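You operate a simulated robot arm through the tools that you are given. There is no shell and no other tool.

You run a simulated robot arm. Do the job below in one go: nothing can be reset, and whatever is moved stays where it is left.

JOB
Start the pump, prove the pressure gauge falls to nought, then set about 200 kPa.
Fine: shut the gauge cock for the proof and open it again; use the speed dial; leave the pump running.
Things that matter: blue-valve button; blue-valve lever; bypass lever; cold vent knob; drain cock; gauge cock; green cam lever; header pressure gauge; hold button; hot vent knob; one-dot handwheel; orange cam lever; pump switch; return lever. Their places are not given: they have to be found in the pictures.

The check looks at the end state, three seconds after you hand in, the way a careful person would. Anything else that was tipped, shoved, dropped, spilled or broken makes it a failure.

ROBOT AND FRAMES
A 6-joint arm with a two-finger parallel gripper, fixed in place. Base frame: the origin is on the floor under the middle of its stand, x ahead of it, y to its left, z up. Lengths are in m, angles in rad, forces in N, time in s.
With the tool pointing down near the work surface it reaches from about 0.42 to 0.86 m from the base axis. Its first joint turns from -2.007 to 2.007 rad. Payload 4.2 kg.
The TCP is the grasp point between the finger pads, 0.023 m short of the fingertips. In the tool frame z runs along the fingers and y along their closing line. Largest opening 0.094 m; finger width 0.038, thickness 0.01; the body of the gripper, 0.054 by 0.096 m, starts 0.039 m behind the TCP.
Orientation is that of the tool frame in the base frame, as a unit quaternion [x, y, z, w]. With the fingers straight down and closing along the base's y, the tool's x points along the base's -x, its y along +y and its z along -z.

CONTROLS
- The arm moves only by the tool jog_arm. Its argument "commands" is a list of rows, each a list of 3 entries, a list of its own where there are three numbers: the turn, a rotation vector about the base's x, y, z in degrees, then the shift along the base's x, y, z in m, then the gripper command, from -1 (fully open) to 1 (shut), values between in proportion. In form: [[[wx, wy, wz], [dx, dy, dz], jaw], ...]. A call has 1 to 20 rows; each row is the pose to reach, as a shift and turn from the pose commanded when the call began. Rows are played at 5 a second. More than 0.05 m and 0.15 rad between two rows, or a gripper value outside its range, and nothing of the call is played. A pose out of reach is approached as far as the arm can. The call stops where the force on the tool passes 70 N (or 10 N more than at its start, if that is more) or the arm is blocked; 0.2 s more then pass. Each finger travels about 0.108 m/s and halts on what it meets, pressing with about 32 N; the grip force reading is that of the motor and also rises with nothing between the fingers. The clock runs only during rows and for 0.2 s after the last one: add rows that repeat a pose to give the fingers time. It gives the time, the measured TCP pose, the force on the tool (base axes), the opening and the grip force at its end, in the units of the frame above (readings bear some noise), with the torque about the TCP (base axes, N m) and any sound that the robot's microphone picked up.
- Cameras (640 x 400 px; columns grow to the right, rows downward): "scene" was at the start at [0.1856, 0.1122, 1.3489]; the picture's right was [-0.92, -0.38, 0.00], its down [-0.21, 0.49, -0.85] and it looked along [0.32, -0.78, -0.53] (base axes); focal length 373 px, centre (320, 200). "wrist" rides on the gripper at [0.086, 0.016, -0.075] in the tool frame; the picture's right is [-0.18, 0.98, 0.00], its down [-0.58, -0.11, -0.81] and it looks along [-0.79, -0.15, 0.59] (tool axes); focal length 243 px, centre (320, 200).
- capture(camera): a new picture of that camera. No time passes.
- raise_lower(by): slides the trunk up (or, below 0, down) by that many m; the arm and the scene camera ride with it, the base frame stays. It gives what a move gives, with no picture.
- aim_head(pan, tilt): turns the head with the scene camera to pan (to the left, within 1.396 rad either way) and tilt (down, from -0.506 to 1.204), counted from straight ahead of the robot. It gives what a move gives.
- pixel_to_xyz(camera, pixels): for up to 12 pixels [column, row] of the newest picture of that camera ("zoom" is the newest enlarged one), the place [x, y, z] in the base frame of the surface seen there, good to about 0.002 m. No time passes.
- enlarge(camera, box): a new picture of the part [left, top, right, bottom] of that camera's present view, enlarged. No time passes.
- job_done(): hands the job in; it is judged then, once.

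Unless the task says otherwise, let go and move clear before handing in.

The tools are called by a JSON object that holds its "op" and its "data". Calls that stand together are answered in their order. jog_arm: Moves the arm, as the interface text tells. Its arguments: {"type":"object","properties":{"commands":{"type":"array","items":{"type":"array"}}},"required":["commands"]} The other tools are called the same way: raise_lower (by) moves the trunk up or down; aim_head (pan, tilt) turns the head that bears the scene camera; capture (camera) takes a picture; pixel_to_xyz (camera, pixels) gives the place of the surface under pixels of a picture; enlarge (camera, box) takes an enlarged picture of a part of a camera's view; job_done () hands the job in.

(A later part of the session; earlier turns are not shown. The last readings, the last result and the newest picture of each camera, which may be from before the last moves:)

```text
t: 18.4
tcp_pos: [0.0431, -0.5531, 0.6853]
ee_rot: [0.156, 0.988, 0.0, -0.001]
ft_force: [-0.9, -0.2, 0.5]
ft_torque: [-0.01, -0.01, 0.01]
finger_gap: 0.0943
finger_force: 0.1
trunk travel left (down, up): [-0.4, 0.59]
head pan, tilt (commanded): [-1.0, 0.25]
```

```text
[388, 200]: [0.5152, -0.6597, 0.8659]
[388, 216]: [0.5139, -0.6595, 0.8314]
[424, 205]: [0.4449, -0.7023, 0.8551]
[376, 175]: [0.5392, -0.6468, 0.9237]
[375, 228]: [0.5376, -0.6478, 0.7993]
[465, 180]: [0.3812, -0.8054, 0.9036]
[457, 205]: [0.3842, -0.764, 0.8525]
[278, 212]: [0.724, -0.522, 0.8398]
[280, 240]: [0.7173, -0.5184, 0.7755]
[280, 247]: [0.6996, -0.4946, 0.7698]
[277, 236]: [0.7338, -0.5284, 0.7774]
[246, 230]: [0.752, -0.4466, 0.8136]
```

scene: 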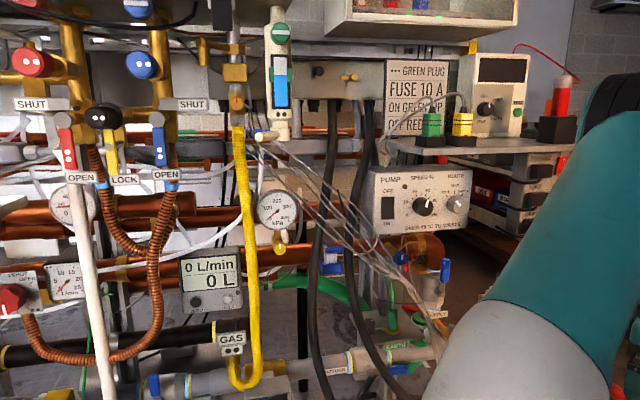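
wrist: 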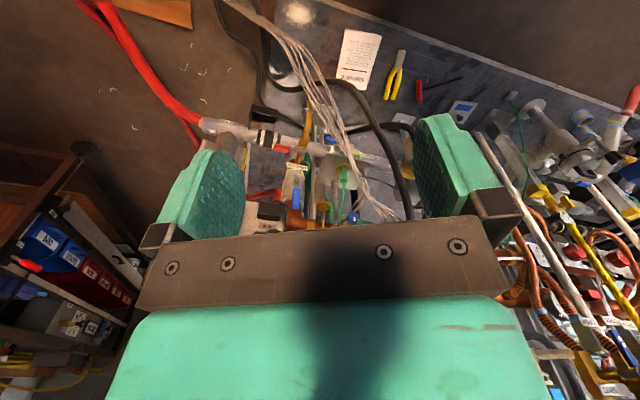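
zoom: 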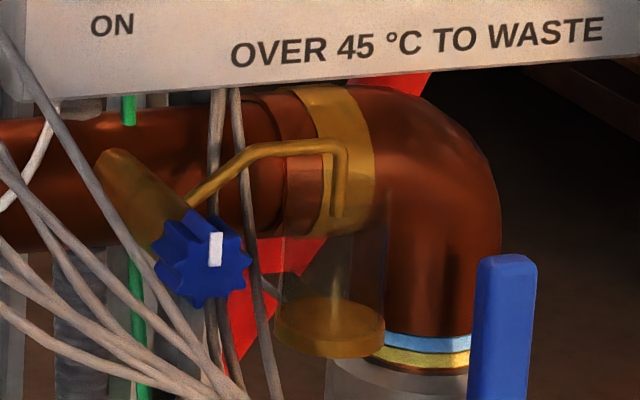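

The ROUTE mark points to TOTE, the dial reads about 55 %, the gauge cock index (301,318 in zoom) is vertical. I'll now swing the arm (tool down, jaws closing) toward the front of the pump panel, staying well out of the cables.

{"op": "jog_arm", "data": {"commands": [[[0, 0, -4.5], [0.043, 0.017, 0.01], -0.5], [[0, 0, -9], [0.086, 0.034, 0.02], 0.0], [[0, 0, -13.5], [0.128, 0.052, 0.03], 0.5], [[0, 0, -18], [0.171, 0.069, 0.04], 1], [[0, 0, -22.5], [0.214, 0.086, 0.05], 1], [[0, 0, -27], [0.256, 0.103, 0.06], 1]]}}

{"op": "capture", "data": {"camera": "scene"}}

{"op": "capture", "data": {"camera": "wrist"}}

```text
t: 19.8
tcp_pos: [0.2975, -0.4515, 0.7459]
ee_rot: [0.384, 0.923, 0.0, -0.001]
ft_force: [0.8, 0.1, -0.5]
ft_torque: [-0.01, 0.01, -0.04]
finger_gap: 0.0
finger_force: 31.9
trunk travel left (down, up): [-0.4, 0.59]
head pan, tilt (commanded): [-1.0, 0.25]
```

```text
taken
```

scene: 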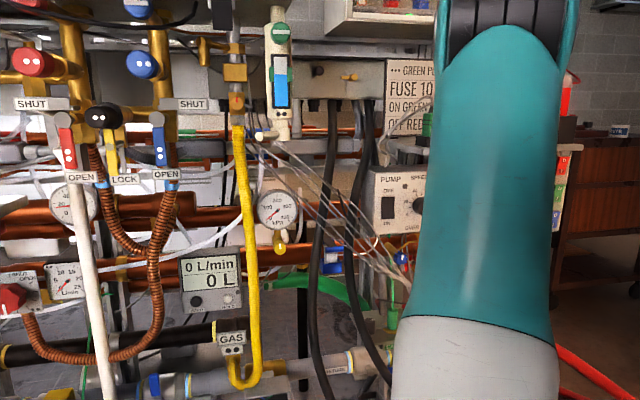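

```text
taken
```

wrist: 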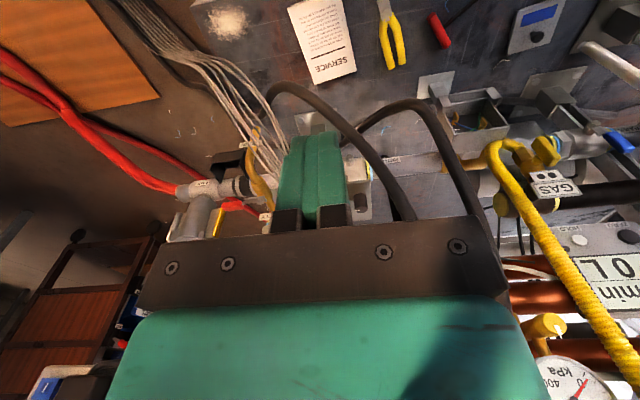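

The service sheet lies at (320,40) in the wrist picture; I'll read it, as it may hold instructions, before tilting the tool.

{"op": "enlarge", "data": {"camera": "wrist", "box": [280, 0, 376, 90]}}

{"op": "enlarge", "data": {"camera": "wrist", "box": [500, 300, 640, 400]}}

{"op": "enlarge", "data": {"camera": "wrist", "box": [160, 100, 320, 240]}}

```text
4.44 times, centred on (328, 45) of wrist
```

zoom: 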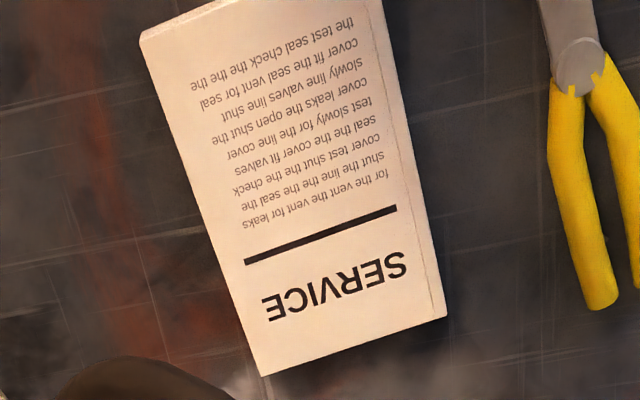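

```text
4.00 times, centred on (570, 350) of wrist
```

zoom: 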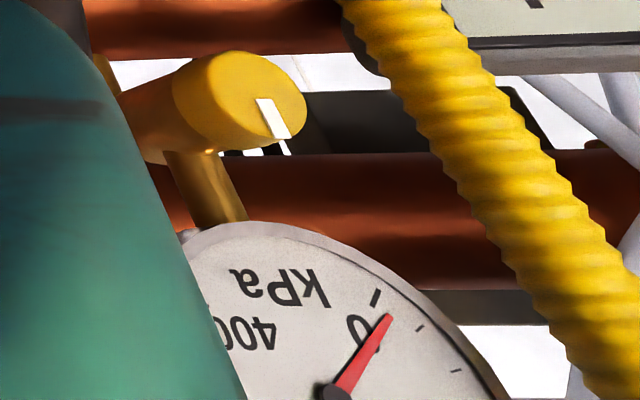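

```text
2.86 times, centred on (240, 170) of wrist
```

zoom: 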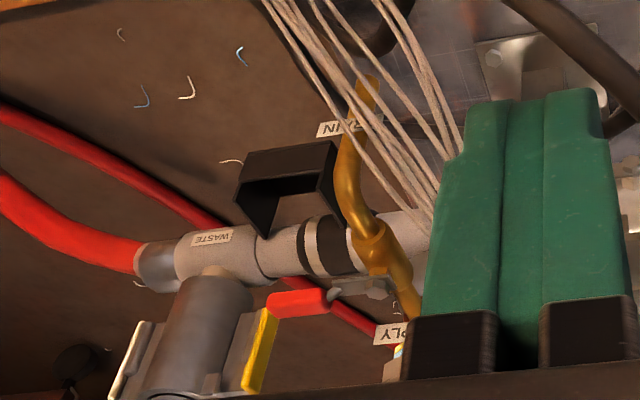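

The service sheet is filler text. Now I tilt the tool 90° to point at the pump panel (direction (0.707,-0.707,0)), ending 0.14 m in front of the rocker, below the shelf.

{"op": "jog_arm", "data": {"commands": [[[-5.8, -5.8, 0], [0.01, -0.009, 0.01], 1], [[-11.6, -11.6, 0], [0.02, -0.018, 0.02], 1], [[-17.4, -17.4, 0], [0.03, -0.028, 0.03], 1], [[-23.1, -23.1, 0], [0.042, -0.038, 0.04], 1], [[-28.9, -28.9, 0], [0.054, -0.05, 0.048], 1], [[-34.7, -34.7, 0], [0.066, -0.06, 0.056], 1], [[-40.5, -40.5, 0], [0.078, -0.072, 0.062], 1], [[-46.3, -46.3, 0], [0.09, -0.082, 0.068], 1], [[-52.1, -52.1, 0], [0.102, -0.094, 0.074], 1], [[-57.8, -57.8, 0], [0.112, -0.104, 0.08], 1], [[-63.6, -63.6, 0], [0.124, -0.115, 0.084], 1]]}}

{"op": "capture", "data": {"camera": "scene"}}

{"op": "capture", "data": {"camera": "wrist"}}

```text
t: 22.2
tcp_pos: [0.4246, -0.5641, 0.8321]
ee_rot: [0.271, 0.654, -0.271, 0.653]
ft_force: [-0.6, 0.3, -0.1]
ft_torque: [0.02, 0.0, 0.01]
finger_gap: 0.0
finger_force: 31.6
trunk travel left (down, up): [-0.4, 0.59]
head pan, tilt (commanded): [-1.0, 0.25]
```

```text
taken
```

scene: 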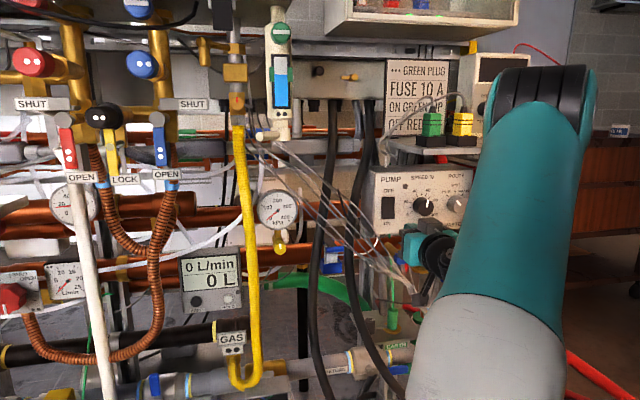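

```text
taken
```

wrist: 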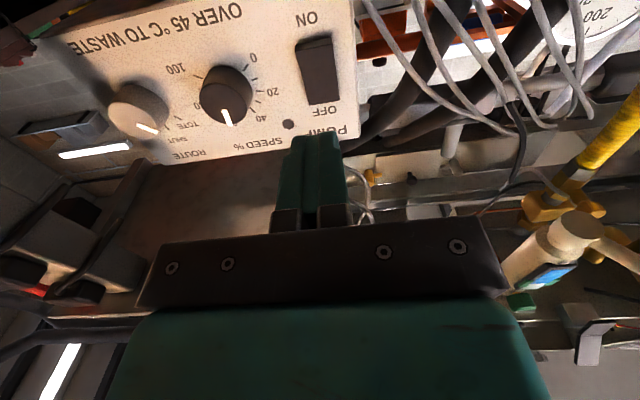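

The tool now points at the panel; the wrist view shows the rocker at (320,70) with ON above/OFF below (image upside down) and cables to the right (460,80). I'll measure the rocker and cables from here.

{"op": "pixel_to_xyz", "data": {"camera": "wrist", "pixels": [[320, 50], [320, 70], [322, 90], [305, 50], [338, 50], [365, 10], [400, 60], [440, 90], [510, 130], [380, 60], [226, 95], [150, 112]]}}

{"op": "enlarge", "data": {"camera": "wrist", "box": [160, 0, 400, 150]}}

{"op": "enlarge", "data": {"camera": "scene", "box": [360, 160, 480, 260]}}

```text
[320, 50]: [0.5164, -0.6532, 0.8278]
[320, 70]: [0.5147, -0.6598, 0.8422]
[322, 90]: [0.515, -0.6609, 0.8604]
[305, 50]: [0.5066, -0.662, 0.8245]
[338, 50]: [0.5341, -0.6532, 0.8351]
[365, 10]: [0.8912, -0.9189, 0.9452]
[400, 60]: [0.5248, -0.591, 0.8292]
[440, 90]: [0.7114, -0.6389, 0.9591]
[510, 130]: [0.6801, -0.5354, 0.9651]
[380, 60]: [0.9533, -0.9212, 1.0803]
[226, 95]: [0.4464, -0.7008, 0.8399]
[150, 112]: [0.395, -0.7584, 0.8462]
```

```text
2.67 times, centred on (280, 75) of wrist
```

zoom: 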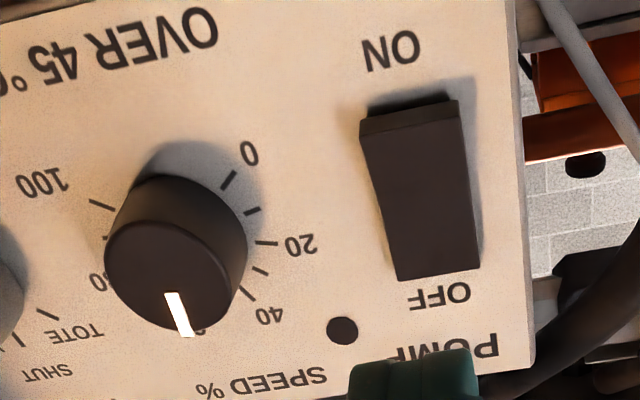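

```text
4.00 times, centred on (420, 210) of scene
```

zoom: 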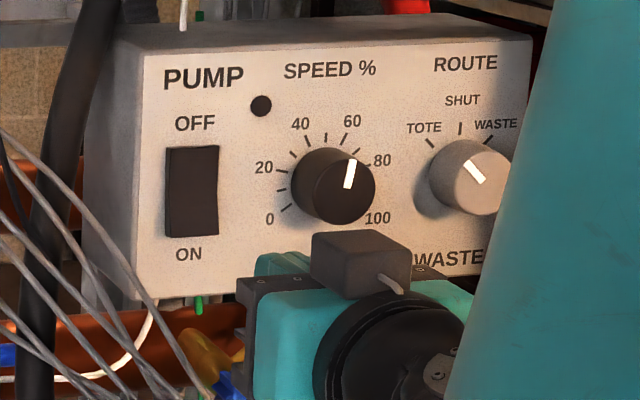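

The rocker's ON (lower) half sticks out at (0.515,-0.655,0.83); the nearest cable is about 5 cm left of it. I'll line up slightly right/low of its lower half and move in to 5 cm.

{"op": "jog_arm", "data": {"commands": [[[0, 0, 0], [0, 0, 0], 1], [[0, 0, 0], [0, 0, 0], 1]]}}

{"op": "jog_arm", "data": {"commands": [[[0, 0, 0], [-0.004, -0.004, -0.005], 1], [[0, 0, 0], [-0.004, -0.004, -0.009], 1], [[0, 0, 0], [-0.004, -0.004, -0.009], 1]]}}

```text
t: 22.8
tcp_pos: [0.4242, -0.5635, 0.8323]
ee_rot: [0.27, 0.655, -0.27, 0.652]
ft_force: [-0.2, -0.3, -1.1]
ft_torque: [0.02, 0.06, -0.01]
finger_gap: 0.0
finger_force: 32.2
trunk travel left (down, up): [-0.4, 0.59]
head pan, tilt (commanded): [-1.0, 0.25]
```

```text
t: 23.6
tcp_pos: [0.4187, -0.5679, 0.8219]
ee_rot: [0.271, 0.654, -0.27, 0.652]
ft_force: [-0.6, -0.4, -0.4]
ft_torque: [0.03, -0.01, 0.01]
finger_gap: 0.0002
finger_force: 32.2
trunk travel left (down, up): [-0.4, 0.59]
head pan, tilt (commanded): [-1.0, 0.25]
```

At s≈0.1055 (slightly right of rocker centre), z=0.822, 14 cm out. Move in 9 cm so that tips are ~1.5 cm from the rocker.

{"op": "jog_arm", "data": {"commands": [[[0, 0, 0], [0.0212, -0.0212, 0], 1], [[0, 0, 0], [0.0424, -0.0424, 0], 1], [[0, 0, 0], [0.0636, -0.0636, 0], 1], [[0, 0, 0], [0.0636, -0.0636, 0], 1]]}}

{"op": "capture", "data": {"camera": "wrist"}}

{"op": "capture", "data": {"camera": "scene"}}

{"op": "enlarge", "data": {"camera": "scene", "box": [340, 160, 460, 260]}}

```text
t: 24.6
tcp_pos: [0.4821, -0.6322, 0.8227]
ee_rot: [0.271, 0.654, -0.271, 0.652]
ft_force: [-0.1, 0.7, 1.5]
ft_torque: [-0.01, 0.02, 0.02]
finger_gap: 0.0001
finger_force: 31.2
trunk travel left (down, up): [-0.4, 0.59]
head pan, tilt (commanded): [-1.0, 0.25]
```

```text
taken
```

wrist: 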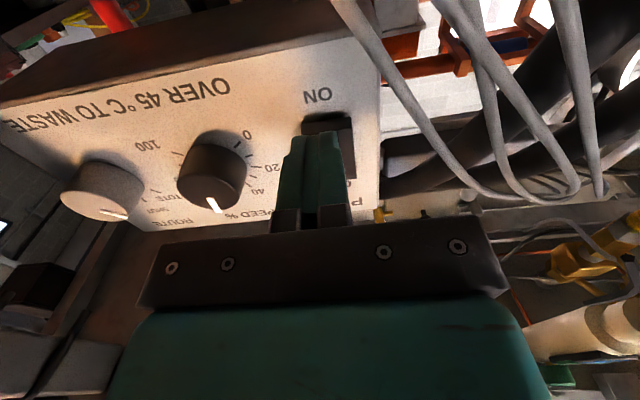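

```text
taken
```

scene: 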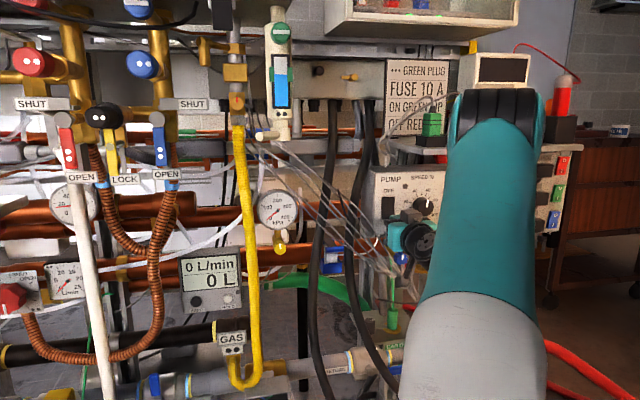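

```text
4.00 times, centred on (400, 210) of scene
```

zoom: 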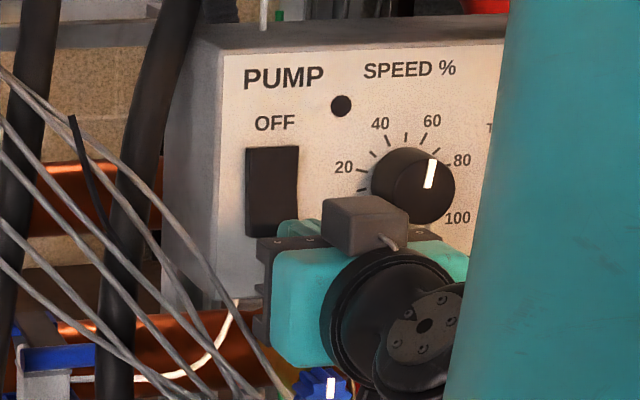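

Tips are about 1.5 cm from the rocker's lower half in the wrist view (318,140), and the gripper clears the cables. Check the nearest cable position before pressing.

{"op": "pixel_to_xyz", "data": {"camera": "wrist", "pixels": [[352, 20], [375, 60], [410, 115], [440, 165], [320, 125], [345, 130]]}}

{"op": "jog_arm", "data": {"commands": [[[0, 0, 0], [0.0071, -0.0071, 0], 1], [[0, 0, 0], [0.0106, -0.0106, 0], 1], [[0, 0, 0], [0.0127, -0.0127, 0], 1]]}}

```text
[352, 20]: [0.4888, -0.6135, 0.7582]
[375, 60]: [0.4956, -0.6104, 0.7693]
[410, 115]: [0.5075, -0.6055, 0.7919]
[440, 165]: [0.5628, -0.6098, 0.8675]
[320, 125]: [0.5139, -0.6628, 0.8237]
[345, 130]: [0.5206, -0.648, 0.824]
```

```text
t: 25.4
tcp_pos: [0.4955, -0.6457, 0.8226]
ee_rot: [0.27, 0.654, -0.27, 0.653]
ft_force: [-2.7, 2.0, -0.2]
ft_torque: [-0.07, -0.01, 0.0]
finger_gap: 0.0
finger_force: 31.8
trunk travel left (down, up): [-0.4, 0.59]
head pan, tilt (commanded): [-1.0, 0.25]
```

Contact has begun (about 3 N). I'll press on in 1.5 mm steps until it clicks.

{"op": "jog_arm", "data": {"commands": [[[0, 0, 0], [0.0011, -0.0011, 0], 1], [[0, 0, 0], [0.0021, -0.0021, 0], 1], [[0, 0, 0], [0.0032, -0.0032, 0], 1], [[0, 0, 0], [0.0042, -0.0042, 0], 1]]}}

{"op": "enlarge", "data": {"camera": "scene", "box": [340, 160, 460, 260]}}

{"op": "enlarge", "data": {"camera": "scene", "box": [230, 170, 326, 260]}}

```text
t: 26.1
tcp_pos: [0.4959, -0.6454, 0.8219]
ee_rot: [0.273, 0.654, -0.269, 0.652]
ft_force: [-24.3, 34.5, 6.2]
ft_torque: [-0.75, -0.66, 0.17]
finger_gap: 0.0
finger_force: 32.6
trunk travel left (down, up): [-0.4, 0.59]
head pan, tilt (commanded): [-1.0, 0.25]
stopped in row 3: the force on the tool passed its limit at 75 N (the readings are from after the stop); the commanded pose is now the measured one
```

```text
4.00 times, centred on (400, 210) of scene
```

zoom: 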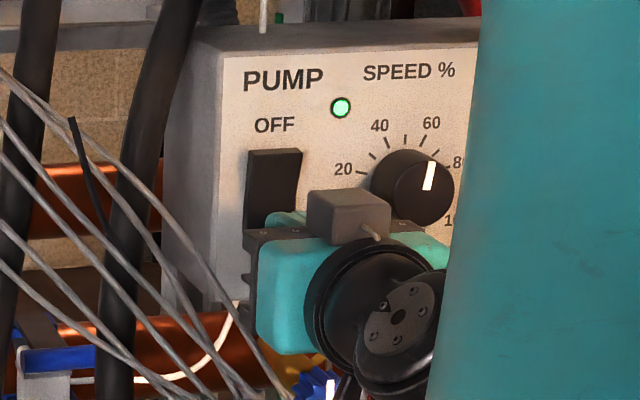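

```text
4.44 times, centred on (278, 215) of scene
```

zoom: 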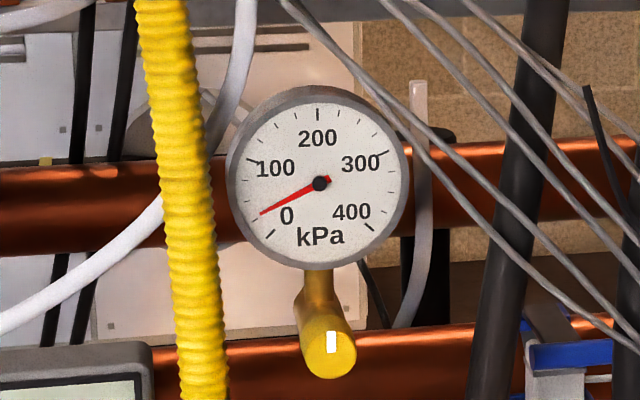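

The pump LED is green and the gauge needle has begun to rise. I back off and look at the gauge as it settles.

{"op": "jog_arm", "data": {"commands": [[[0, 0, 0], [-0.0106, 0.0106, 0], 1], [[0, 0, 0], [-0.035, 0.035, 0], 1], [[0, 0, 0], [-0.067, 0.067, 0], 1], [[0, 0, 0], [-0.067, 0.067, 0], 1], [[0, 0, 0], [-0.067, 0.067, 0], 1], [[0, 0, 0], [-0.067, 0.067, 0], 1]]}}

{"op": "capture", "data": {"camera": "scene"}}

{"op": "enlarge", "data": {"camera": "scene", "box": [340, 160, 460, 260]}}

{"op": "enlarge", "data": {"camera": "scene", "box": [230, 170, 326, 260]}}

```text
t: 27.5
tcp_pos: [0.4288, -0.5798, 0.8221]
ee_rot: [0.272, 0.655, -0.269, 0.651]
ft_force: [0.7, 0.2, 0.4]
ft_torque: [0.02, 0.05, 0.01]
finger_gap: 0.0
finger_force: 32.1
trunk travel left (down, up): [-0.4, 0.59]
head pan, tilt (commanded): [-1.0, 0.25]
```

```text
taken
```

scene: 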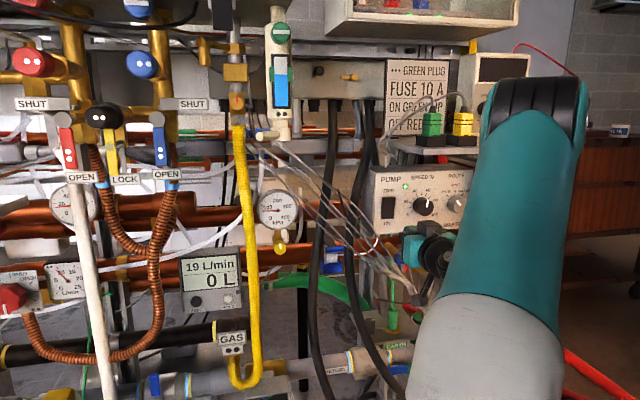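

```text
4.00 times, centred on (400, 210) of scene
```

zoom: 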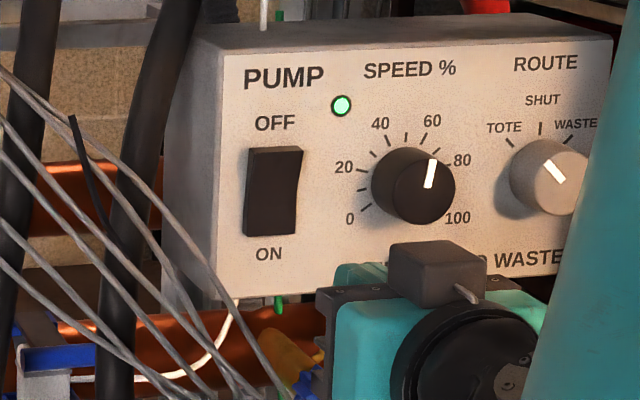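

```text
4.44 times, centred on (278, 215) of scene
```

zoom: 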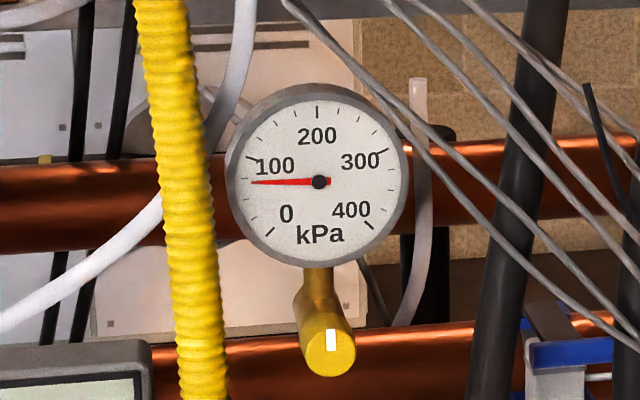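

The gauge now reads ~75 kPa and is rising, flow 19 L/min. I'll back off a little more, let it settle, and measure the surroundings of the gauge cock.

{"op": "pixel_to_xyz", "data": {"camera": "scene", "pixels": [[280, 248], [281, 242], [278, 238], [246, 248], [240, 255], [222, 262], [262, 137], [280, 135], [262, 128], [320, 262], [300, 225], [315, 215]]}}

{"op": "jog_arm", "data": {"commands": [[[0, 0, 0], [0, 0, 0], 1], [[0, 0, 0], [0, 0, 0], 1], [[0, 0, 0], [0, 0, 0], 1], [[0, 0, 0], [0, 0, 0], 1], [[0, 0, 0], [0, 0, 0], 1], [[0, 0, 0], [0, 0, 0], 1], [[0, 0, 0], [0, 0, 0], 1], [[0, 0, 0], [0, 0, 0], 1], [[0, 0, 0], [0, 0, 0], 1], [[0, 0, 0], [0, 0, 0], 1]]}}

{"op": "enlarge", "data": {"camera": "scene", "box": [230, 170, 326, 260]}}

```text
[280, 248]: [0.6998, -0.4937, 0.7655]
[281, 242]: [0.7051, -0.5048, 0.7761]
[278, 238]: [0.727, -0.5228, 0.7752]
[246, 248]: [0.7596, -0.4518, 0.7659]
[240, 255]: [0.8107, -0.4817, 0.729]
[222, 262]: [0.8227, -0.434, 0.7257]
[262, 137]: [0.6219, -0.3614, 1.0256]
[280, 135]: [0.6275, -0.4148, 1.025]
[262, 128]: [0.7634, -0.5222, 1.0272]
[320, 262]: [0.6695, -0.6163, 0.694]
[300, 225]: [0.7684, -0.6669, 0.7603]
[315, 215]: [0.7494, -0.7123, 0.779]
```

```text
t: 29.7
tcp_pos: [0.4296, -0.5799, 0.8206]
ee_rot: [0.272, 0.655, -0.27, 0.651]
ft_force: [-0.5, -0.4, 0.1]
ft_torque: [-0.01, 0.0, 0.0]
finger_gap: 0.0
finger_force: 32.2
trunk travel left (down, up): [-0.4, 0.59]
head pan, tilt (commanded): [-1.0, 0.25]
```

```text
4.44 times, centred on (278, 215) of scene
```

zoom: 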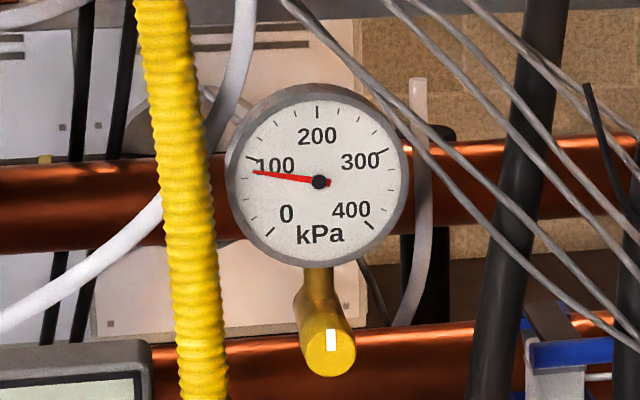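

The gauge settles near 85 kPa at about 55 % speed. The cock's knob front is at (0.6998,-0.4937,0.7655); I'll move the tool sideways in free space to 10 cm in front of it with the jaws opened to about 55 mm.

{"op": "jog_arm", "data": {"commands": [[[0, 0, 0], [0.005, 0.044, 0], 1], [[0, 0, 0], [0.035, 0.075, -0.01], 0.5], [[0, 0, 0], [0.07, 0.1, -0.02], 0], [[0, 0, 0], [0.105, 0.125, -0.03], -0.17], [[0, 0, 0], [0.14, 0.15, -0.04], -0.17], [[0, 0, 0], [0.165, 0.165, -0.05], -0.17], [[0, 0, 0], [0.183, 0.174, -0.054], -0.17], [[0, 0, 0], [0.183, 0.174, -0.054], -0.17]]}}

{"op": "capture", "data": {"camera": "scene"}}

{"op": "capture", "data": {"camera": "wrist"}}

```text
t: 31.5
tcp_pos: [0.6113, -0.4062, 0.7677]
ee_rot: [0.272, 0.655, -0.269, 0.651]
ft_force: [-0.4, -0.3, 0.2]
ft_torque: [0.0, 0.02, 0.0]
finger_gap: 0.0549
finger_force: 0.0
out of reach, approached as far as the arm can: row 2, 3, 4, 5
trunk travel left (down, up): [-0.4, 0.59]
head pan, tilt (commanded): [-1.0, 0.25]
```

```text
taken
```

scene: 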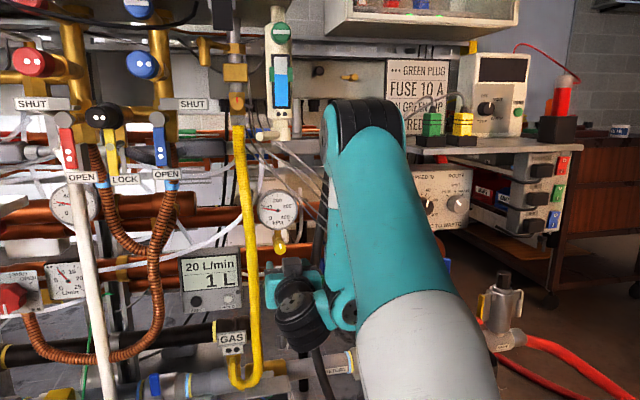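

```text
taken
```

wrist: 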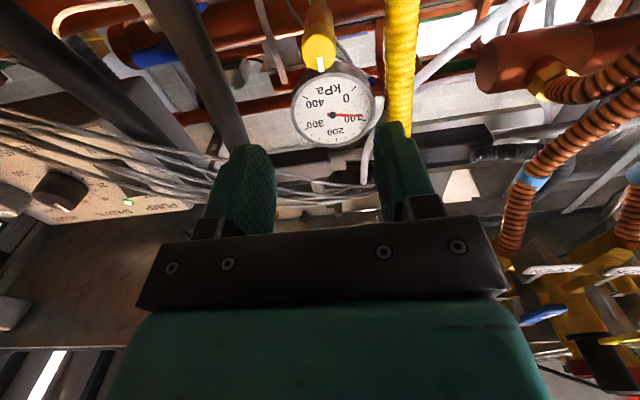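

Arrived in front of the cock; both cameras see the gauge and knob (wrist (319,48)). I'll zoom in and measure the knob precisely.

{"op": "enlarge", "data": {"camera": "wrist", "box": [270, 0, 390, 75]}}

{"op": "pixel_to_xyz", "data": {"camera": "zoom", "pixels": [[262, 250], [262, 300], [220, 250], [300, 250], [262, 150], [262, 100], [262, 200], [262, 340], [180, 200], [340, 200], [262, 60], [262, 20]]}}

```text
5.33 times, centred on (330, 38) of wrist
```

zoom: 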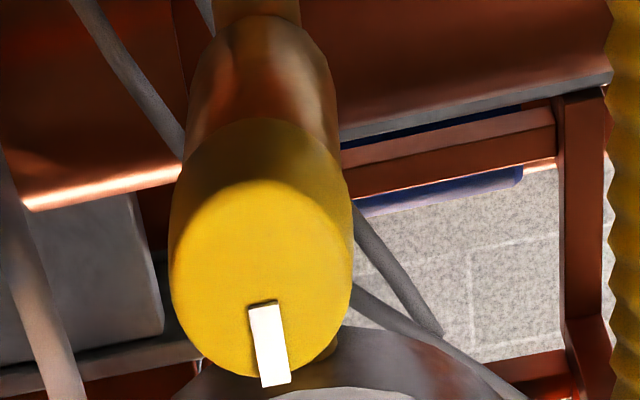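

```text
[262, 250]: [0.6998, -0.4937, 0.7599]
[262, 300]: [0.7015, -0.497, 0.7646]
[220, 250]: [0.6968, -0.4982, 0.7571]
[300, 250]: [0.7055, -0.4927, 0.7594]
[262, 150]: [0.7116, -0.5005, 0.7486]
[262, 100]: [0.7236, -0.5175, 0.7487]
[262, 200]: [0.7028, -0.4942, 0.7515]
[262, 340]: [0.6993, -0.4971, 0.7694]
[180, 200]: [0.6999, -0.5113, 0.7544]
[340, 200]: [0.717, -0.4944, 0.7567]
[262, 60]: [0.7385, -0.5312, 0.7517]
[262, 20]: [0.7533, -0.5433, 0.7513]
```

The knob axis is at s=-0.1454, z=0.7635, radius ≈14.5 mm, yellow part ≈24 mm long with a radial index pointing up. I move the open jaws over it, tips stopping just short of the brown body.

{"op": "jog_arm", "data": {"commands": [[[0, 0, 0], [0.0212, -0.0212, -0.002], -0.17], [[0, 0, 0], [0.0424, -0.0424, -0.004], -0.17], [[0, 0, 0], [0.0601, -0.0601, -0.004], -0.17], [[0, 0, 0], [0.0742, -0.0742, -0.004], -0.17], [[0, 0, 0], [0.0813, -0.0813, -0.004], -0.17], [[0, 0, 0], [0.0873, -0.0873, -0.004], -0.17], [[0, 0, 0], [0.0873, -0.0873, -0.004], -0.17]]}}

{"op": "capture", "data": {"camera": "wrist"}}

{"op": "capture", "data": {"camera": "scene"}}

{"op": "enlarge", "data": {"camera": "scene", "box": [230, 170, 342, 275]}}

```text
t: 33.1
tcp_pos: [0.6336, -0.445, 0.7305]
ee_rot: [0.27, 0.654, -0.269, 0.653]
ft_force: [0.0, 0.1, 0.1]
ft_torque: [0.01, -0.02, -0.01]
finger_gap: 0.0547
finger_force: 0.0
out of reach, approached as far as the arm can: row 1, 2, 3, 4, 5, 6, 7
trunk travel left (down, up): [-0.4, 0.59]
head pan, tilt (commanded): [-1.0, 0.25]
```

```text
taken
```

wrist: 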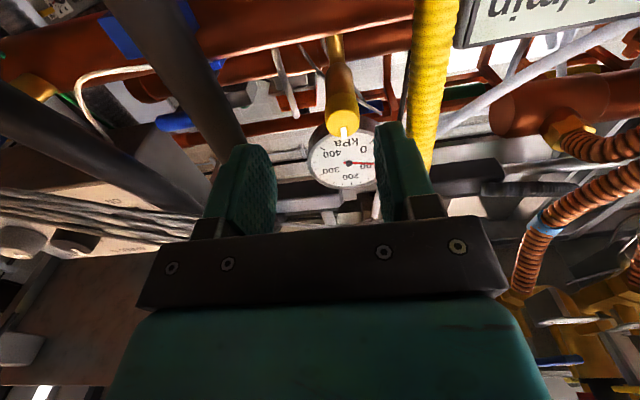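

```text
taken
```

scene: 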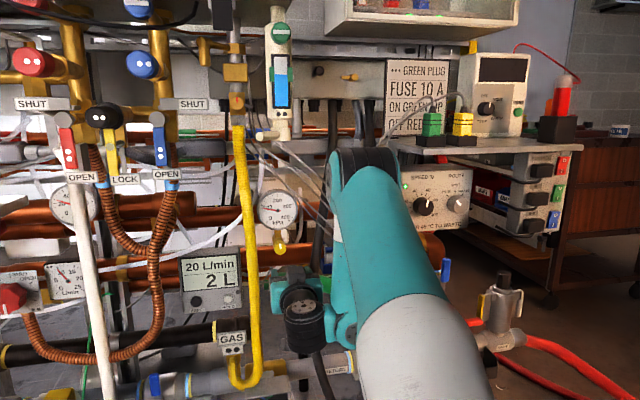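

```text
3.81 times, centred on (286, 222) of scene
```

zoom: 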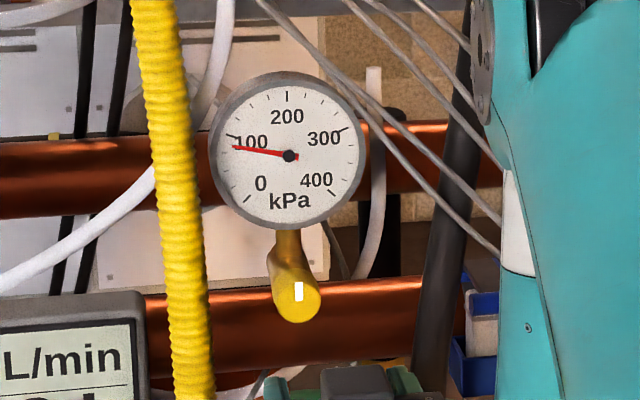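

The arm could not follow (reported out of reach; TCP stopped at (0.634,-0.445,0.73), still ~8 cm clear of the knob). I'll measure the arm's posture in the picture to see which limit is met.

{"op": "pixel_to_xyz", "data": {"camera": "scene", "pixels": [[365, 165], [340, 200], [335, 240], [345, 325], [345, 300], [305, 325], [303, 285], [430, 330], [390, 250], [400, 390], [290, 278], [395, 160]]}}

{"op": "enlarge", "data": {"camera": "scene", "box": [240, 130, 500, 400]}}

```text
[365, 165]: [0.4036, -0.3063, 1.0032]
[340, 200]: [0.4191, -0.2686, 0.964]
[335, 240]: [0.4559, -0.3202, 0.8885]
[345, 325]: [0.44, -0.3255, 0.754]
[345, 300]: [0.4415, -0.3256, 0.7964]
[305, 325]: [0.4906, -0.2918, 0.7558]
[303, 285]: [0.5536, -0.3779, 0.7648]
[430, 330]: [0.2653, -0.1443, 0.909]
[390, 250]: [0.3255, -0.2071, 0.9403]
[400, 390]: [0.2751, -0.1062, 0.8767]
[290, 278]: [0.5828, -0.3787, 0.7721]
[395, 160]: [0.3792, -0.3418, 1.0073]
```

```text
1.48 times, centred on (370, 265) of scene
```

zoom: 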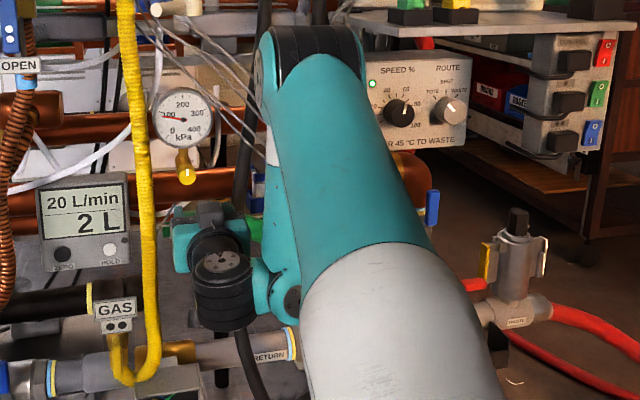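

The arm has an offset wrist; the tool sits left of the arm plane, so some wrist joint is probably at its limit. I test small moves: first straight up 3 cm, here in free space.

{"op": "jog_arm", "data": {"commands": [[[0, 0, 0], [0, 0, 0.015], -0.17], [[0, 0, 0], [0, 0, 0.033], -0.17], [[0, 0, 0], [0, 0, 0.033], -0.17]]}}

{"op": "jog_arm", "data": {"commands": [[[0, 0, 0], [0.007, -0.007, 0], -0.17], [[0, 0, 0], [0.014, -0.014, 0], -0.17], [[0, 0, 0], [0.014, -0.014, 0], -0.17]]}}

```text
t: 33.9
tcp_pos: [0.6212, -0.4375, 0.7562]
ee_rot: [0.271, 0.654, -0.27, 0.652]
ft_force: [-0.1, -0.3, -0.5]
ft_torque: [0.01, 0.02, 0.0]
finger_gap: 0.0553
finger_force: 0.0
out of reach, approached as far as the arm can: row 1, 2, 3
trunk travel left (down, up): [-0.4, 0.59]
head pan, tilt (commanded): [-1.0, 0.25]
```

```text
t: 34.7
tcp_pos: [0.6236, -0.4441, 0.7482]
ee_rot: [0.272, 0.654, -0.27, 0.652]
ft_force: [0.6, 0.3, -0.2]
ft_torque: [0.01, -0.03, 0.04]
finger_gap: 0.0549
finger_force: 0.1
out of reach, approached as far as the arm can: row 1, 2, 3
trunk travel left (down, up): [-0.4, 0.59]
head pan, tilt (commanded): [-1.0, 0.25]
```

Moving up forces the tool back and moving forward forces it down, so a joint is at a stop that depends on height relative to the shoulder. Raising the trunk and lowering the hand should free it; the space above is clear (tap handle end is at z≈1.03, farther left), so raise 0.15 m.

{"op": "raise_lower", "data": {"by": 0.15}}

{"op": "jog_arm", "data": {"commands": [[[0, 0, 0], [0, 0, -0.03], -0.17], [[0, 0, 0], [0, 0, -0.06], -0.17], [[0, 0, 0], [0, 0, -0.09], -0.17], [[0, 0, 0], [-0.004, 0.004, -0.12], -0.17], [[0, 0, 0], [-0.004, 0.004, -0.134], -0.17], [[0, 0, 0], [-0.004, 0.004, -0.134], -0.17]]}}

{"op": "capture", "data": {"camera": "scene"}}

{"op": "capture", "data": {"camera": "wrist"}}

```text
t: 36.5
tcp_pos: [0.6233, -0.4444, 0.8989]
ee_rot: [0.272, 0.653, -0.271, 0.653]
ft_force: [-0.7, 0.3, -1.0]
ft_torque: [-0.02, 0.03, -0.01]
finger_gap: 0.0551
finger_force: 0.1
trunk travel left (down, up): [-0.55, 0.44]
head pan, tilt (commanded): [-1.0, 0.25]
```

```text
t: 37.9
tcp_pos: [0.6191, -0.4404, 0.763]
ee_rot: [0.271, 0.653, -0.271, 0.653]
ft_force: [0.1, 0.4, -0.4]
ft_torque: [-0.01, -0.04, 0.04]
finger_gap: 0.0553
finger_force: 0.0
trunk travel left (down, up): [-0.55, 0.44]
head pan, tilt (commanded): [-1.0, 0.25]
```

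```text
taken
```

scene: 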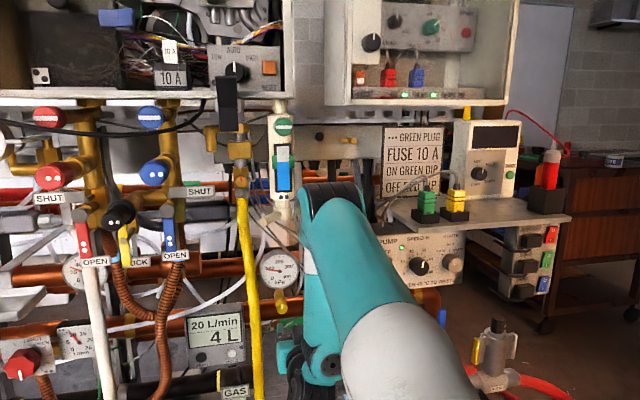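

```text
taken
```

wrist: 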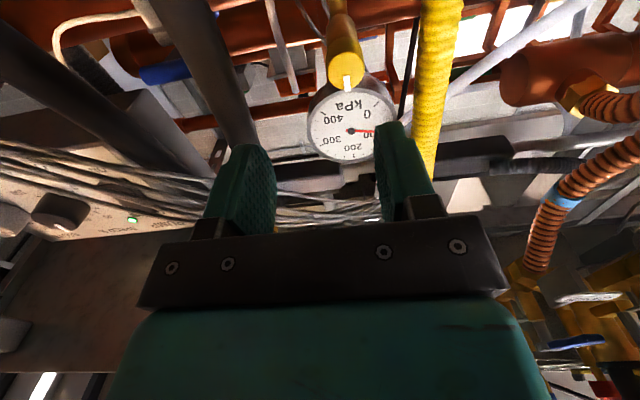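

Now the pose is reachable (TCP 0.6191,-0.4404,0.763). First shift left 19 mm to line up with the knob, check, then go in.

{"op": "jog_arm", "data": {"commands": [[[0, 0, 0], [0.0134, 0.0134, 0.0005], -0.17], [[0, 0, 0], [0.0134, 0.0134, 0.0005], -0.17], [[0, 0, 0], [0.0311, -0.0043, 0.0005], -0.17], [[0, 0, 0], [0.0452, -0.0184, 0.0005], -0.17], [[0, 0, 0], [0.0452, -0.0184, 0.0005], -0.17]]}}

{"op": "capture", "data": {"camera": "wrist"}}

{"op": "capture", "data": {"camera": "scene"}}

{"op": "enlarge", "data": {"camera": "scene", "box": [230, 230, 326, 320]}}

```text
t: 39.1
tcp_pos: [0.6641, -0.4571, 0.7651]
ee_rot: [0.272, 0.654, -0.269, 0.652]
ft_force: [-0.5, -0.1, 0.6]
ft_torque: [0.0, -0.04, -0.02]
finger_gap: 0.0553
finger_force: 0.1
trunk travel left (down, up): [-0.55, 0.44]
head pan, tilt (commanded): [-1.0, 0.25]
```

```text
taken
```

wrist: 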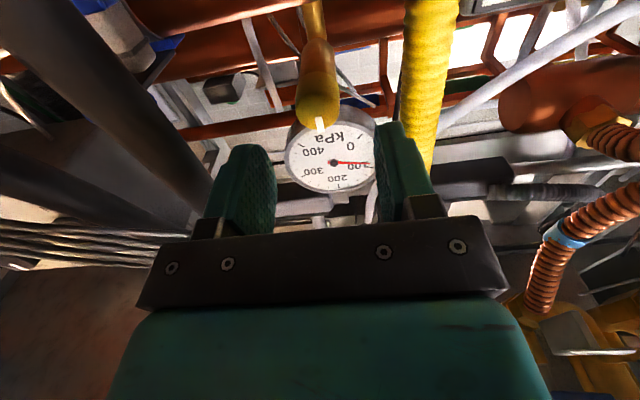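

```text
taken
```

scene: 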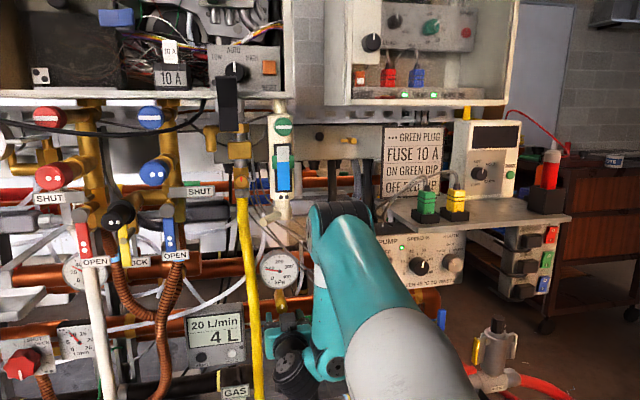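

```text
4.44 times, centred on (278, 275) of scene
```

zoom: 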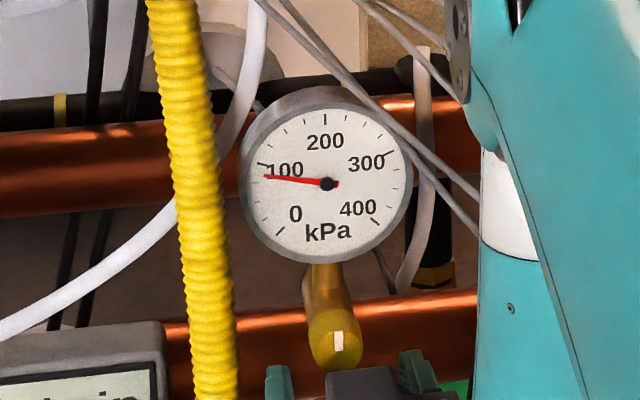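

The knob is centred between the jaws (wrist (320,95)), gauge steady at ~87 kPa. Move in the last 5 cm and stop with jaws around the knob.

{"op": "jog_arm", "data": {"commands": [[[0, 0, 0], [0.0141, -0.0141, -0.0005], -0.17], [[0, 0, 0], [0.0248, -0.0248, -0.001], -0.17], [[0, 0, 0], [0.0312, -0.0312, -0.0015], -0.17], [[0, 0, 0], [0.0355, -0.0355, -0.0015], -0.17], [[0, 0, 0], [0.0355, -0.0355, -0.0015], -0.17]]}}

{"op": "capture", "data": {"camera": "wrist"}}

{"op": "enlarge", "data": {"camera": "scene", "box": [230, 230, 326, 320]}}

```text
t: 40.3
tcp_pos: [0.6817, -0.4544, 0.747]
ee_rot: [0.253, 0.665, -0.252, 0.656]
ft_force: [-0.2, 0.2, 0.7]
ft_torque: [0.01, 0.01, 0.02]
finger_gap: 0.0553
finger_force: 0.1
out of reach, approached as far as the arm can: row 1, 2, 3, 4
trunk travel left (down, up): [-0.55, 0.44]
head pan, tilt (commanded): [-1.0, 0.25]
```

```text
taken
```

wrist: 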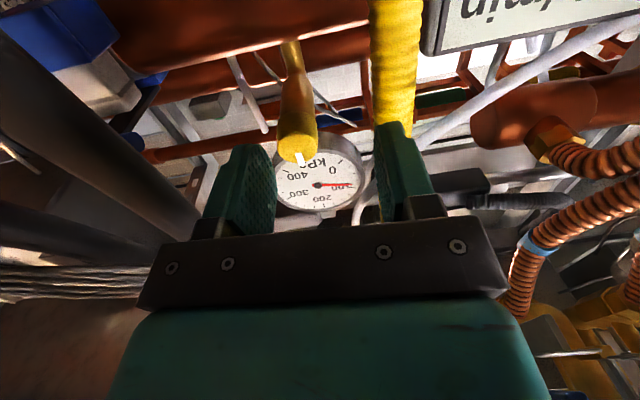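

```text
4.44 times, centred on (278, 275) of scene
```

zoom: 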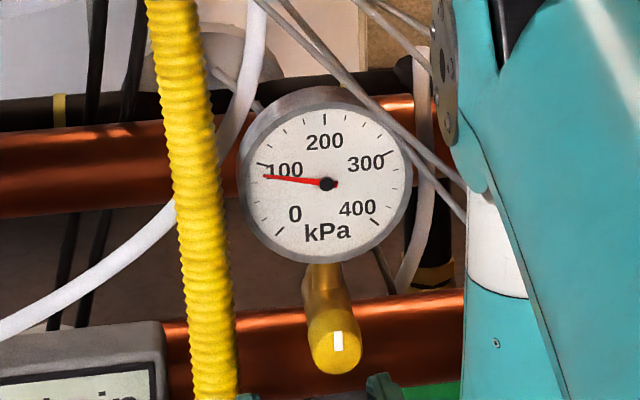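

The limit came again, bending the yaw 3° — the arm needs still more trunk height. I raise another 0.08 m, then restore aim and height.

{"op": "raise_lower", "data": {"by": 0.08}}

{"op": "jog_arm", "data": {"commands": [[[-0.2, -0.2, -1.0], [-0.0203, -0.0014, 0], -0.17], [[-0.4, -0.4, -2.2], [-0.0203, -0.0014, -0.02], -0.17], [[-0.5, -0.5, -3.15], [-0.0203, -0.0014, -0.045], -0.17], [[-0.5, -0.5, -3.15], [-0.0203, -0.0014, -0.0635], -0.17], [[-0.5, -0.5, -3.15], [-0.0203, -0.0014, -0.0635], -0.17]]}}

{"op": "raise_lower", "data": {"by": 0.07}}

{"op": "jog_arm", "data": {"commands": [[[0, 0, 0], [0, 0, -0.02], -0.17], [[0, 0, 0], [0, 0, -0.045], -0.17], [[0, 0, 0], [0, 0, -0.07], -0.17], [[0, 0, 0], [0, 0, -0.07], -0.17]]}}

{"op": "capture", "data": {"camera": "wrist"}}

{"op": "capture", "data": {"camera": "scene"}}

```text
t: 41.5
tcp_pos: [0.6799, -0.4534, 0.8268]
ee_rot: [0.253, 0.665, -0.251, 0.656]
ft_force: [0.1, -0.9, 0.2]
ft_torque: [-0.01, -0.01, -0.02]
finger_gap: 0.0553
finger_force: 0.1
trunk travel left (down, up): [-0.63, 0.36]
head pan, tilt (commanded): [-1.0, 0.25]
```

```text
t: 42.7
tcp_pos: [0.6604, -0.4541, 0.7628]
ee_rot: [0.269, 0.654, -0.27, 0.654]
ft_force: [-0.2, -0.4, 0.1]
ft_torque: [0.04, 0.01, -0.01]
finger_gap: 0.055
finger_force: 0.1
trunk travel left (down, up): [-0.63, 0.36]
head pan, tilt (commanded): [-1.0, 0.25]
```

```text
t: 43.7
tcp_pos: [0.6605, -0.4534, 0.8329]
ee_rot: [0.27, 0.653, -0.272, 0.653]
ft_force: [0.1, 0.0, -0.1]
ft_torque: [-0.03, -0.01, -0.04]
finger_gap: 0.055
finger_force: 0.1
trunk travel left (down, up): [-0.7, 0.29]
head pan, tilt (commanded): [-1.0, 0.25]
```

```text
t: 44.7
tcp_pos: [0.6605, -0.4542, 0.762]
ee_rot: [0.27, 0.653, -0.271, 0.653]
ft_force: [0.5, -0.8, -0.3]
ft_torque: [0.05, -0.01, -0.01]
finger_gap: 0.0551
finger_force: 0.0
trunk travel left (down, up): [-0.7, 0.29]
head pan, tilt (commanded): [-1.0, 0.25]
```

```text
taken
```

wrist: 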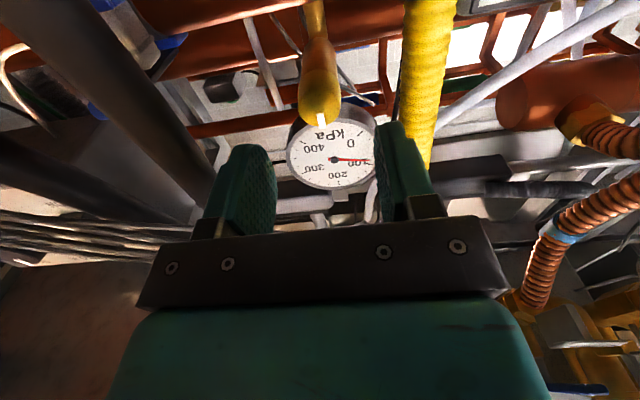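

```text
taken
```

scene: 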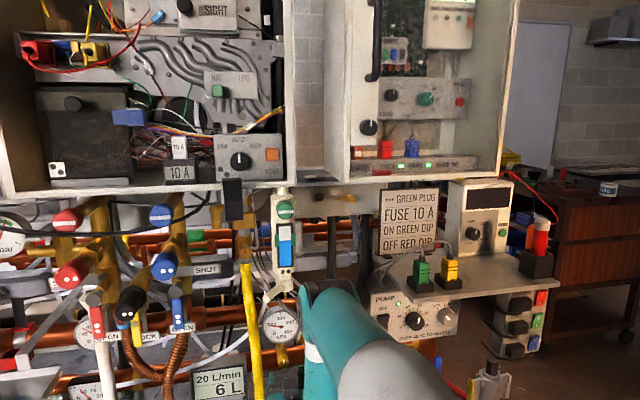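

Pose restored at (0.6605,-0.4542,0.762) with trunk at its original height. Try moving in the last 5.5 cm.

{"op": "jog_arm", "data": {"commands": [[[0, 0, 0], [0.0141, -0.0141, 0.0005], -0.17], [[0, 0, 0], [0.0248, -0.0248, 0.001], -0.17], [[0, 0, 0], [0.0325, -0.0325, 0.0015], -0.17], [[0, 0, 0], [0.0387, -0.0387, 0.0015], -0.17], [[0, 0, 0], [0.0387, -0.0387, 0.0015], -0.17]]}}

{"op": "capture", "data": {"camera": "wrist"}}

{"op": "aim_head", "data": {"pan": -1.0, "tilt": 0.5}}

{"op": "capture", "data": {"camera": "scene"}}

```text
t: 45.9
tcp_pos: [0.6788, -0.4565, 0.7471]
ee_rot: [0.25, 0.666, -0.251, 0.656]
ft_force: [-0.2, -1.1, 0.3]
ft_torque: [-0.03, -0.03, 0.0]
finger_gap: 0.055
finger_force: 0.1
out of reach, approached as far as the arm can: row 1, 2, 3, 4
trunk travel left (down, up): [-0.7, 0.29]
head pan, tilt (commanded): [-1.0, 0.25]
```

```text
taken
```

wrist: 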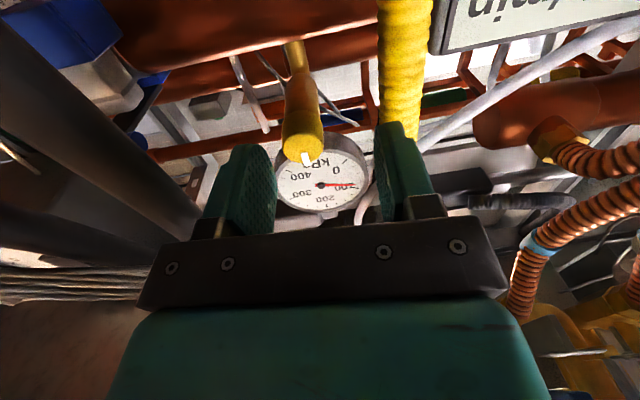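

```text
t: 46.7
tcp_pos: [0.6782, -0.4565, 0.7473]
ee_rot: [0.251, 0.665, -0.252, 0.657]
ft_force: [0.2, 0.1, 0.2]
ft_torque: [0.04, -0.01, -0.01]
finger_gap: 0.0552
finger_force: 0.1
trunk travel left (down, up): [-0.7, 0.29]
head pan, tilt (commanded): [-1.0, 0.499]
```

```text
taken
```

scene: 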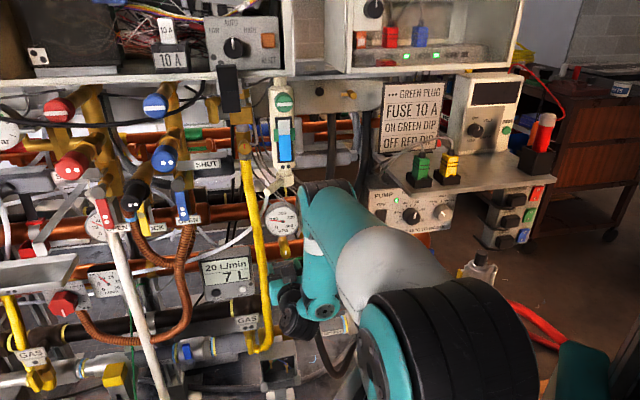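

The stop point is the same regardless of trunk height, so it is a wrist/yaw limit. I'll zoom in on the wrist to understand its layout.

{"op": "enlarge", "data": {"camera": "scene", "box": [240, 170, 400, 350]}}

{"op": "pixel_to_xyz", "data": {"camera": "scene", "pixels": [[318, 300], [320, 280], [318, 255], [318, 225], [340, 195], [296, 318], [290, 290], [282, 270], [270, 275], [300, 300], [345, 210], [400, 265]]}}

```text
2.22 times, centred on (320, 260) of scene
```

zoom: 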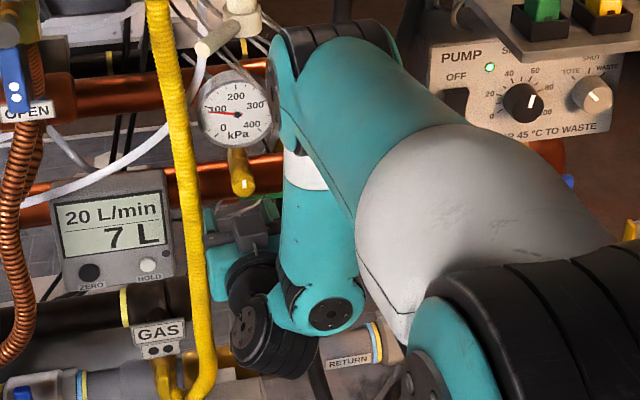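

```text
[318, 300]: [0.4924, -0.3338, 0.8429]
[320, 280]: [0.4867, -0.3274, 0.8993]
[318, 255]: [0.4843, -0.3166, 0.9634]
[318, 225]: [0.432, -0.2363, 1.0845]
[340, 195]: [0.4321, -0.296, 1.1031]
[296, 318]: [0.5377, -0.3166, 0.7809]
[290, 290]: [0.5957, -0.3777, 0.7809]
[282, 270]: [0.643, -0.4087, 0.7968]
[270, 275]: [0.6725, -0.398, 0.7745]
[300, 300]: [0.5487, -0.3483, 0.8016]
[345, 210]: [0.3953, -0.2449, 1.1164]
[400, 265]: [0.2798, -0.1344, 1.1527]
```

I see the wrist: forearm hub above, then a cylinder joint, then the gripper. I'll return to the known-good standoff and probe which directions are reachable.

{"op": "jog_arm", "data": {"commands": [[[-0.2, -0.2, -1.5], [-0.009, 0.001, 0.007], -0.17], [[-0.5, -0.5, -3.1], [-0.018, 0.002, 0.0145], -0.17], [[-0.5, -0.5, -3.1], [-0.018, 0.002, 0.0145], -0.17]]}}

{"op": "jog_arm", "data": {"commands": [[[0, 0, -3], [0, 0, 0], -0.17], [[0, 0, -6], [0, 0, 0], -0.17], [[0, 0, -10], [0, 0, 0], -0.17], [[0, 0, -10], [0.0071, -0.0071, 0], -0.17], [[0, 0, -10], [0.0141, -0.0141, 0], -0.17], [[0, 0, -10], [0.0141, -0.0141, 0], -0.17]]}}

```text
t: 47.5
tcp_pos: [0.6522, -0.4979, 0.8109]
ee_rot: [0.284, 0.642, -0.29, 0.651]
ft_force: [0.2, -0.8, -1.7]
ft_torque: [-0.03, -0.02, 0.01]
finger_gap: 0.0548
finger_force: 0.0
out of reach, approached as far as the arm can: row 1, 2, 3
trunk travel left (down, up): [-0.7, 0.29]
head pan, tilt (commanded): [-1.0, 0.499]
```

```text
t: 48.9
tcp_pos: [0.6338, -0.488, 0.8158]
ee_rot: [0.34, 0.614, -0.346, 0.622]
ft_force: [-1.1, 0.7, 1.1]
ft_torque: [0.01, -0.05, 0.05]
finger_gap: 0.055
finger_force: 0.1
out of reach, approached as far as the arm can: row 1, 2, 3, 4, 5, 6
trunk travel left (down, up): [-0.7, 0.29]
head pan, tilt (commanded): [-1.0, 0.499]
```

The shifts are counted from the commanded (unreached) pose, so I must command back explicitly. I'll return to the known-good standoff (0.6605,-0.4542,0.762), yaw -45°.

{"op": "jog_arm", "data": {"commands": [[[0.2, 0.2, 5], [-0.0345, 0.0508, -0.016], -0.17], [[0.4, 0.4, 10], [-0.0345, 0.0508, -0.016], -0.17], [[0.5, 0.5, 13.1], [-0.0345, 0.0508, -0.016], -0.17], [[0.5, 0.5, 13.1], [-0.0345, 0.0508, -0.016], -0.17]]}}

```text
refused: row 1 steps farther than a row can; nothing moved
```

The first row was too long a step; split it.

{"op": "jog_arm", "data": {"commands": [[[0.2, 0.2, 4], [-0.012, 0.017, -0.005], -0.17], [[0.4, 0.4, 8], [-0.024, 0.034, -0.011], -0.17], [[0.5, 0.5, 13.1], [-0.0345, 0.0508, -0.016], -0.17], [[0.5, 0.5, 13.1], [-0.0345, 0.0508, -0.016], -0.17], [[0.5, 0.5, 13.1], [-0.0345, 0.0508, -0.016], -0.17]]}}

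```text
t: 50.1
tcp_pos: [0.5988, -0.4376, 0.7994]
ee_rot: [0.269, 0.654, -0.271, 0.653]
ft_force: [-0.4, -0.1, -0.2]
ft_torque: [0.0, -0.01, -0.01]
finger_gap: 0.0549
finger_force: 0.0
trunk travel left (down, up): [-0.7, 0.29]
head pan, tilt (commanded): [-1.0, 0.499]
```

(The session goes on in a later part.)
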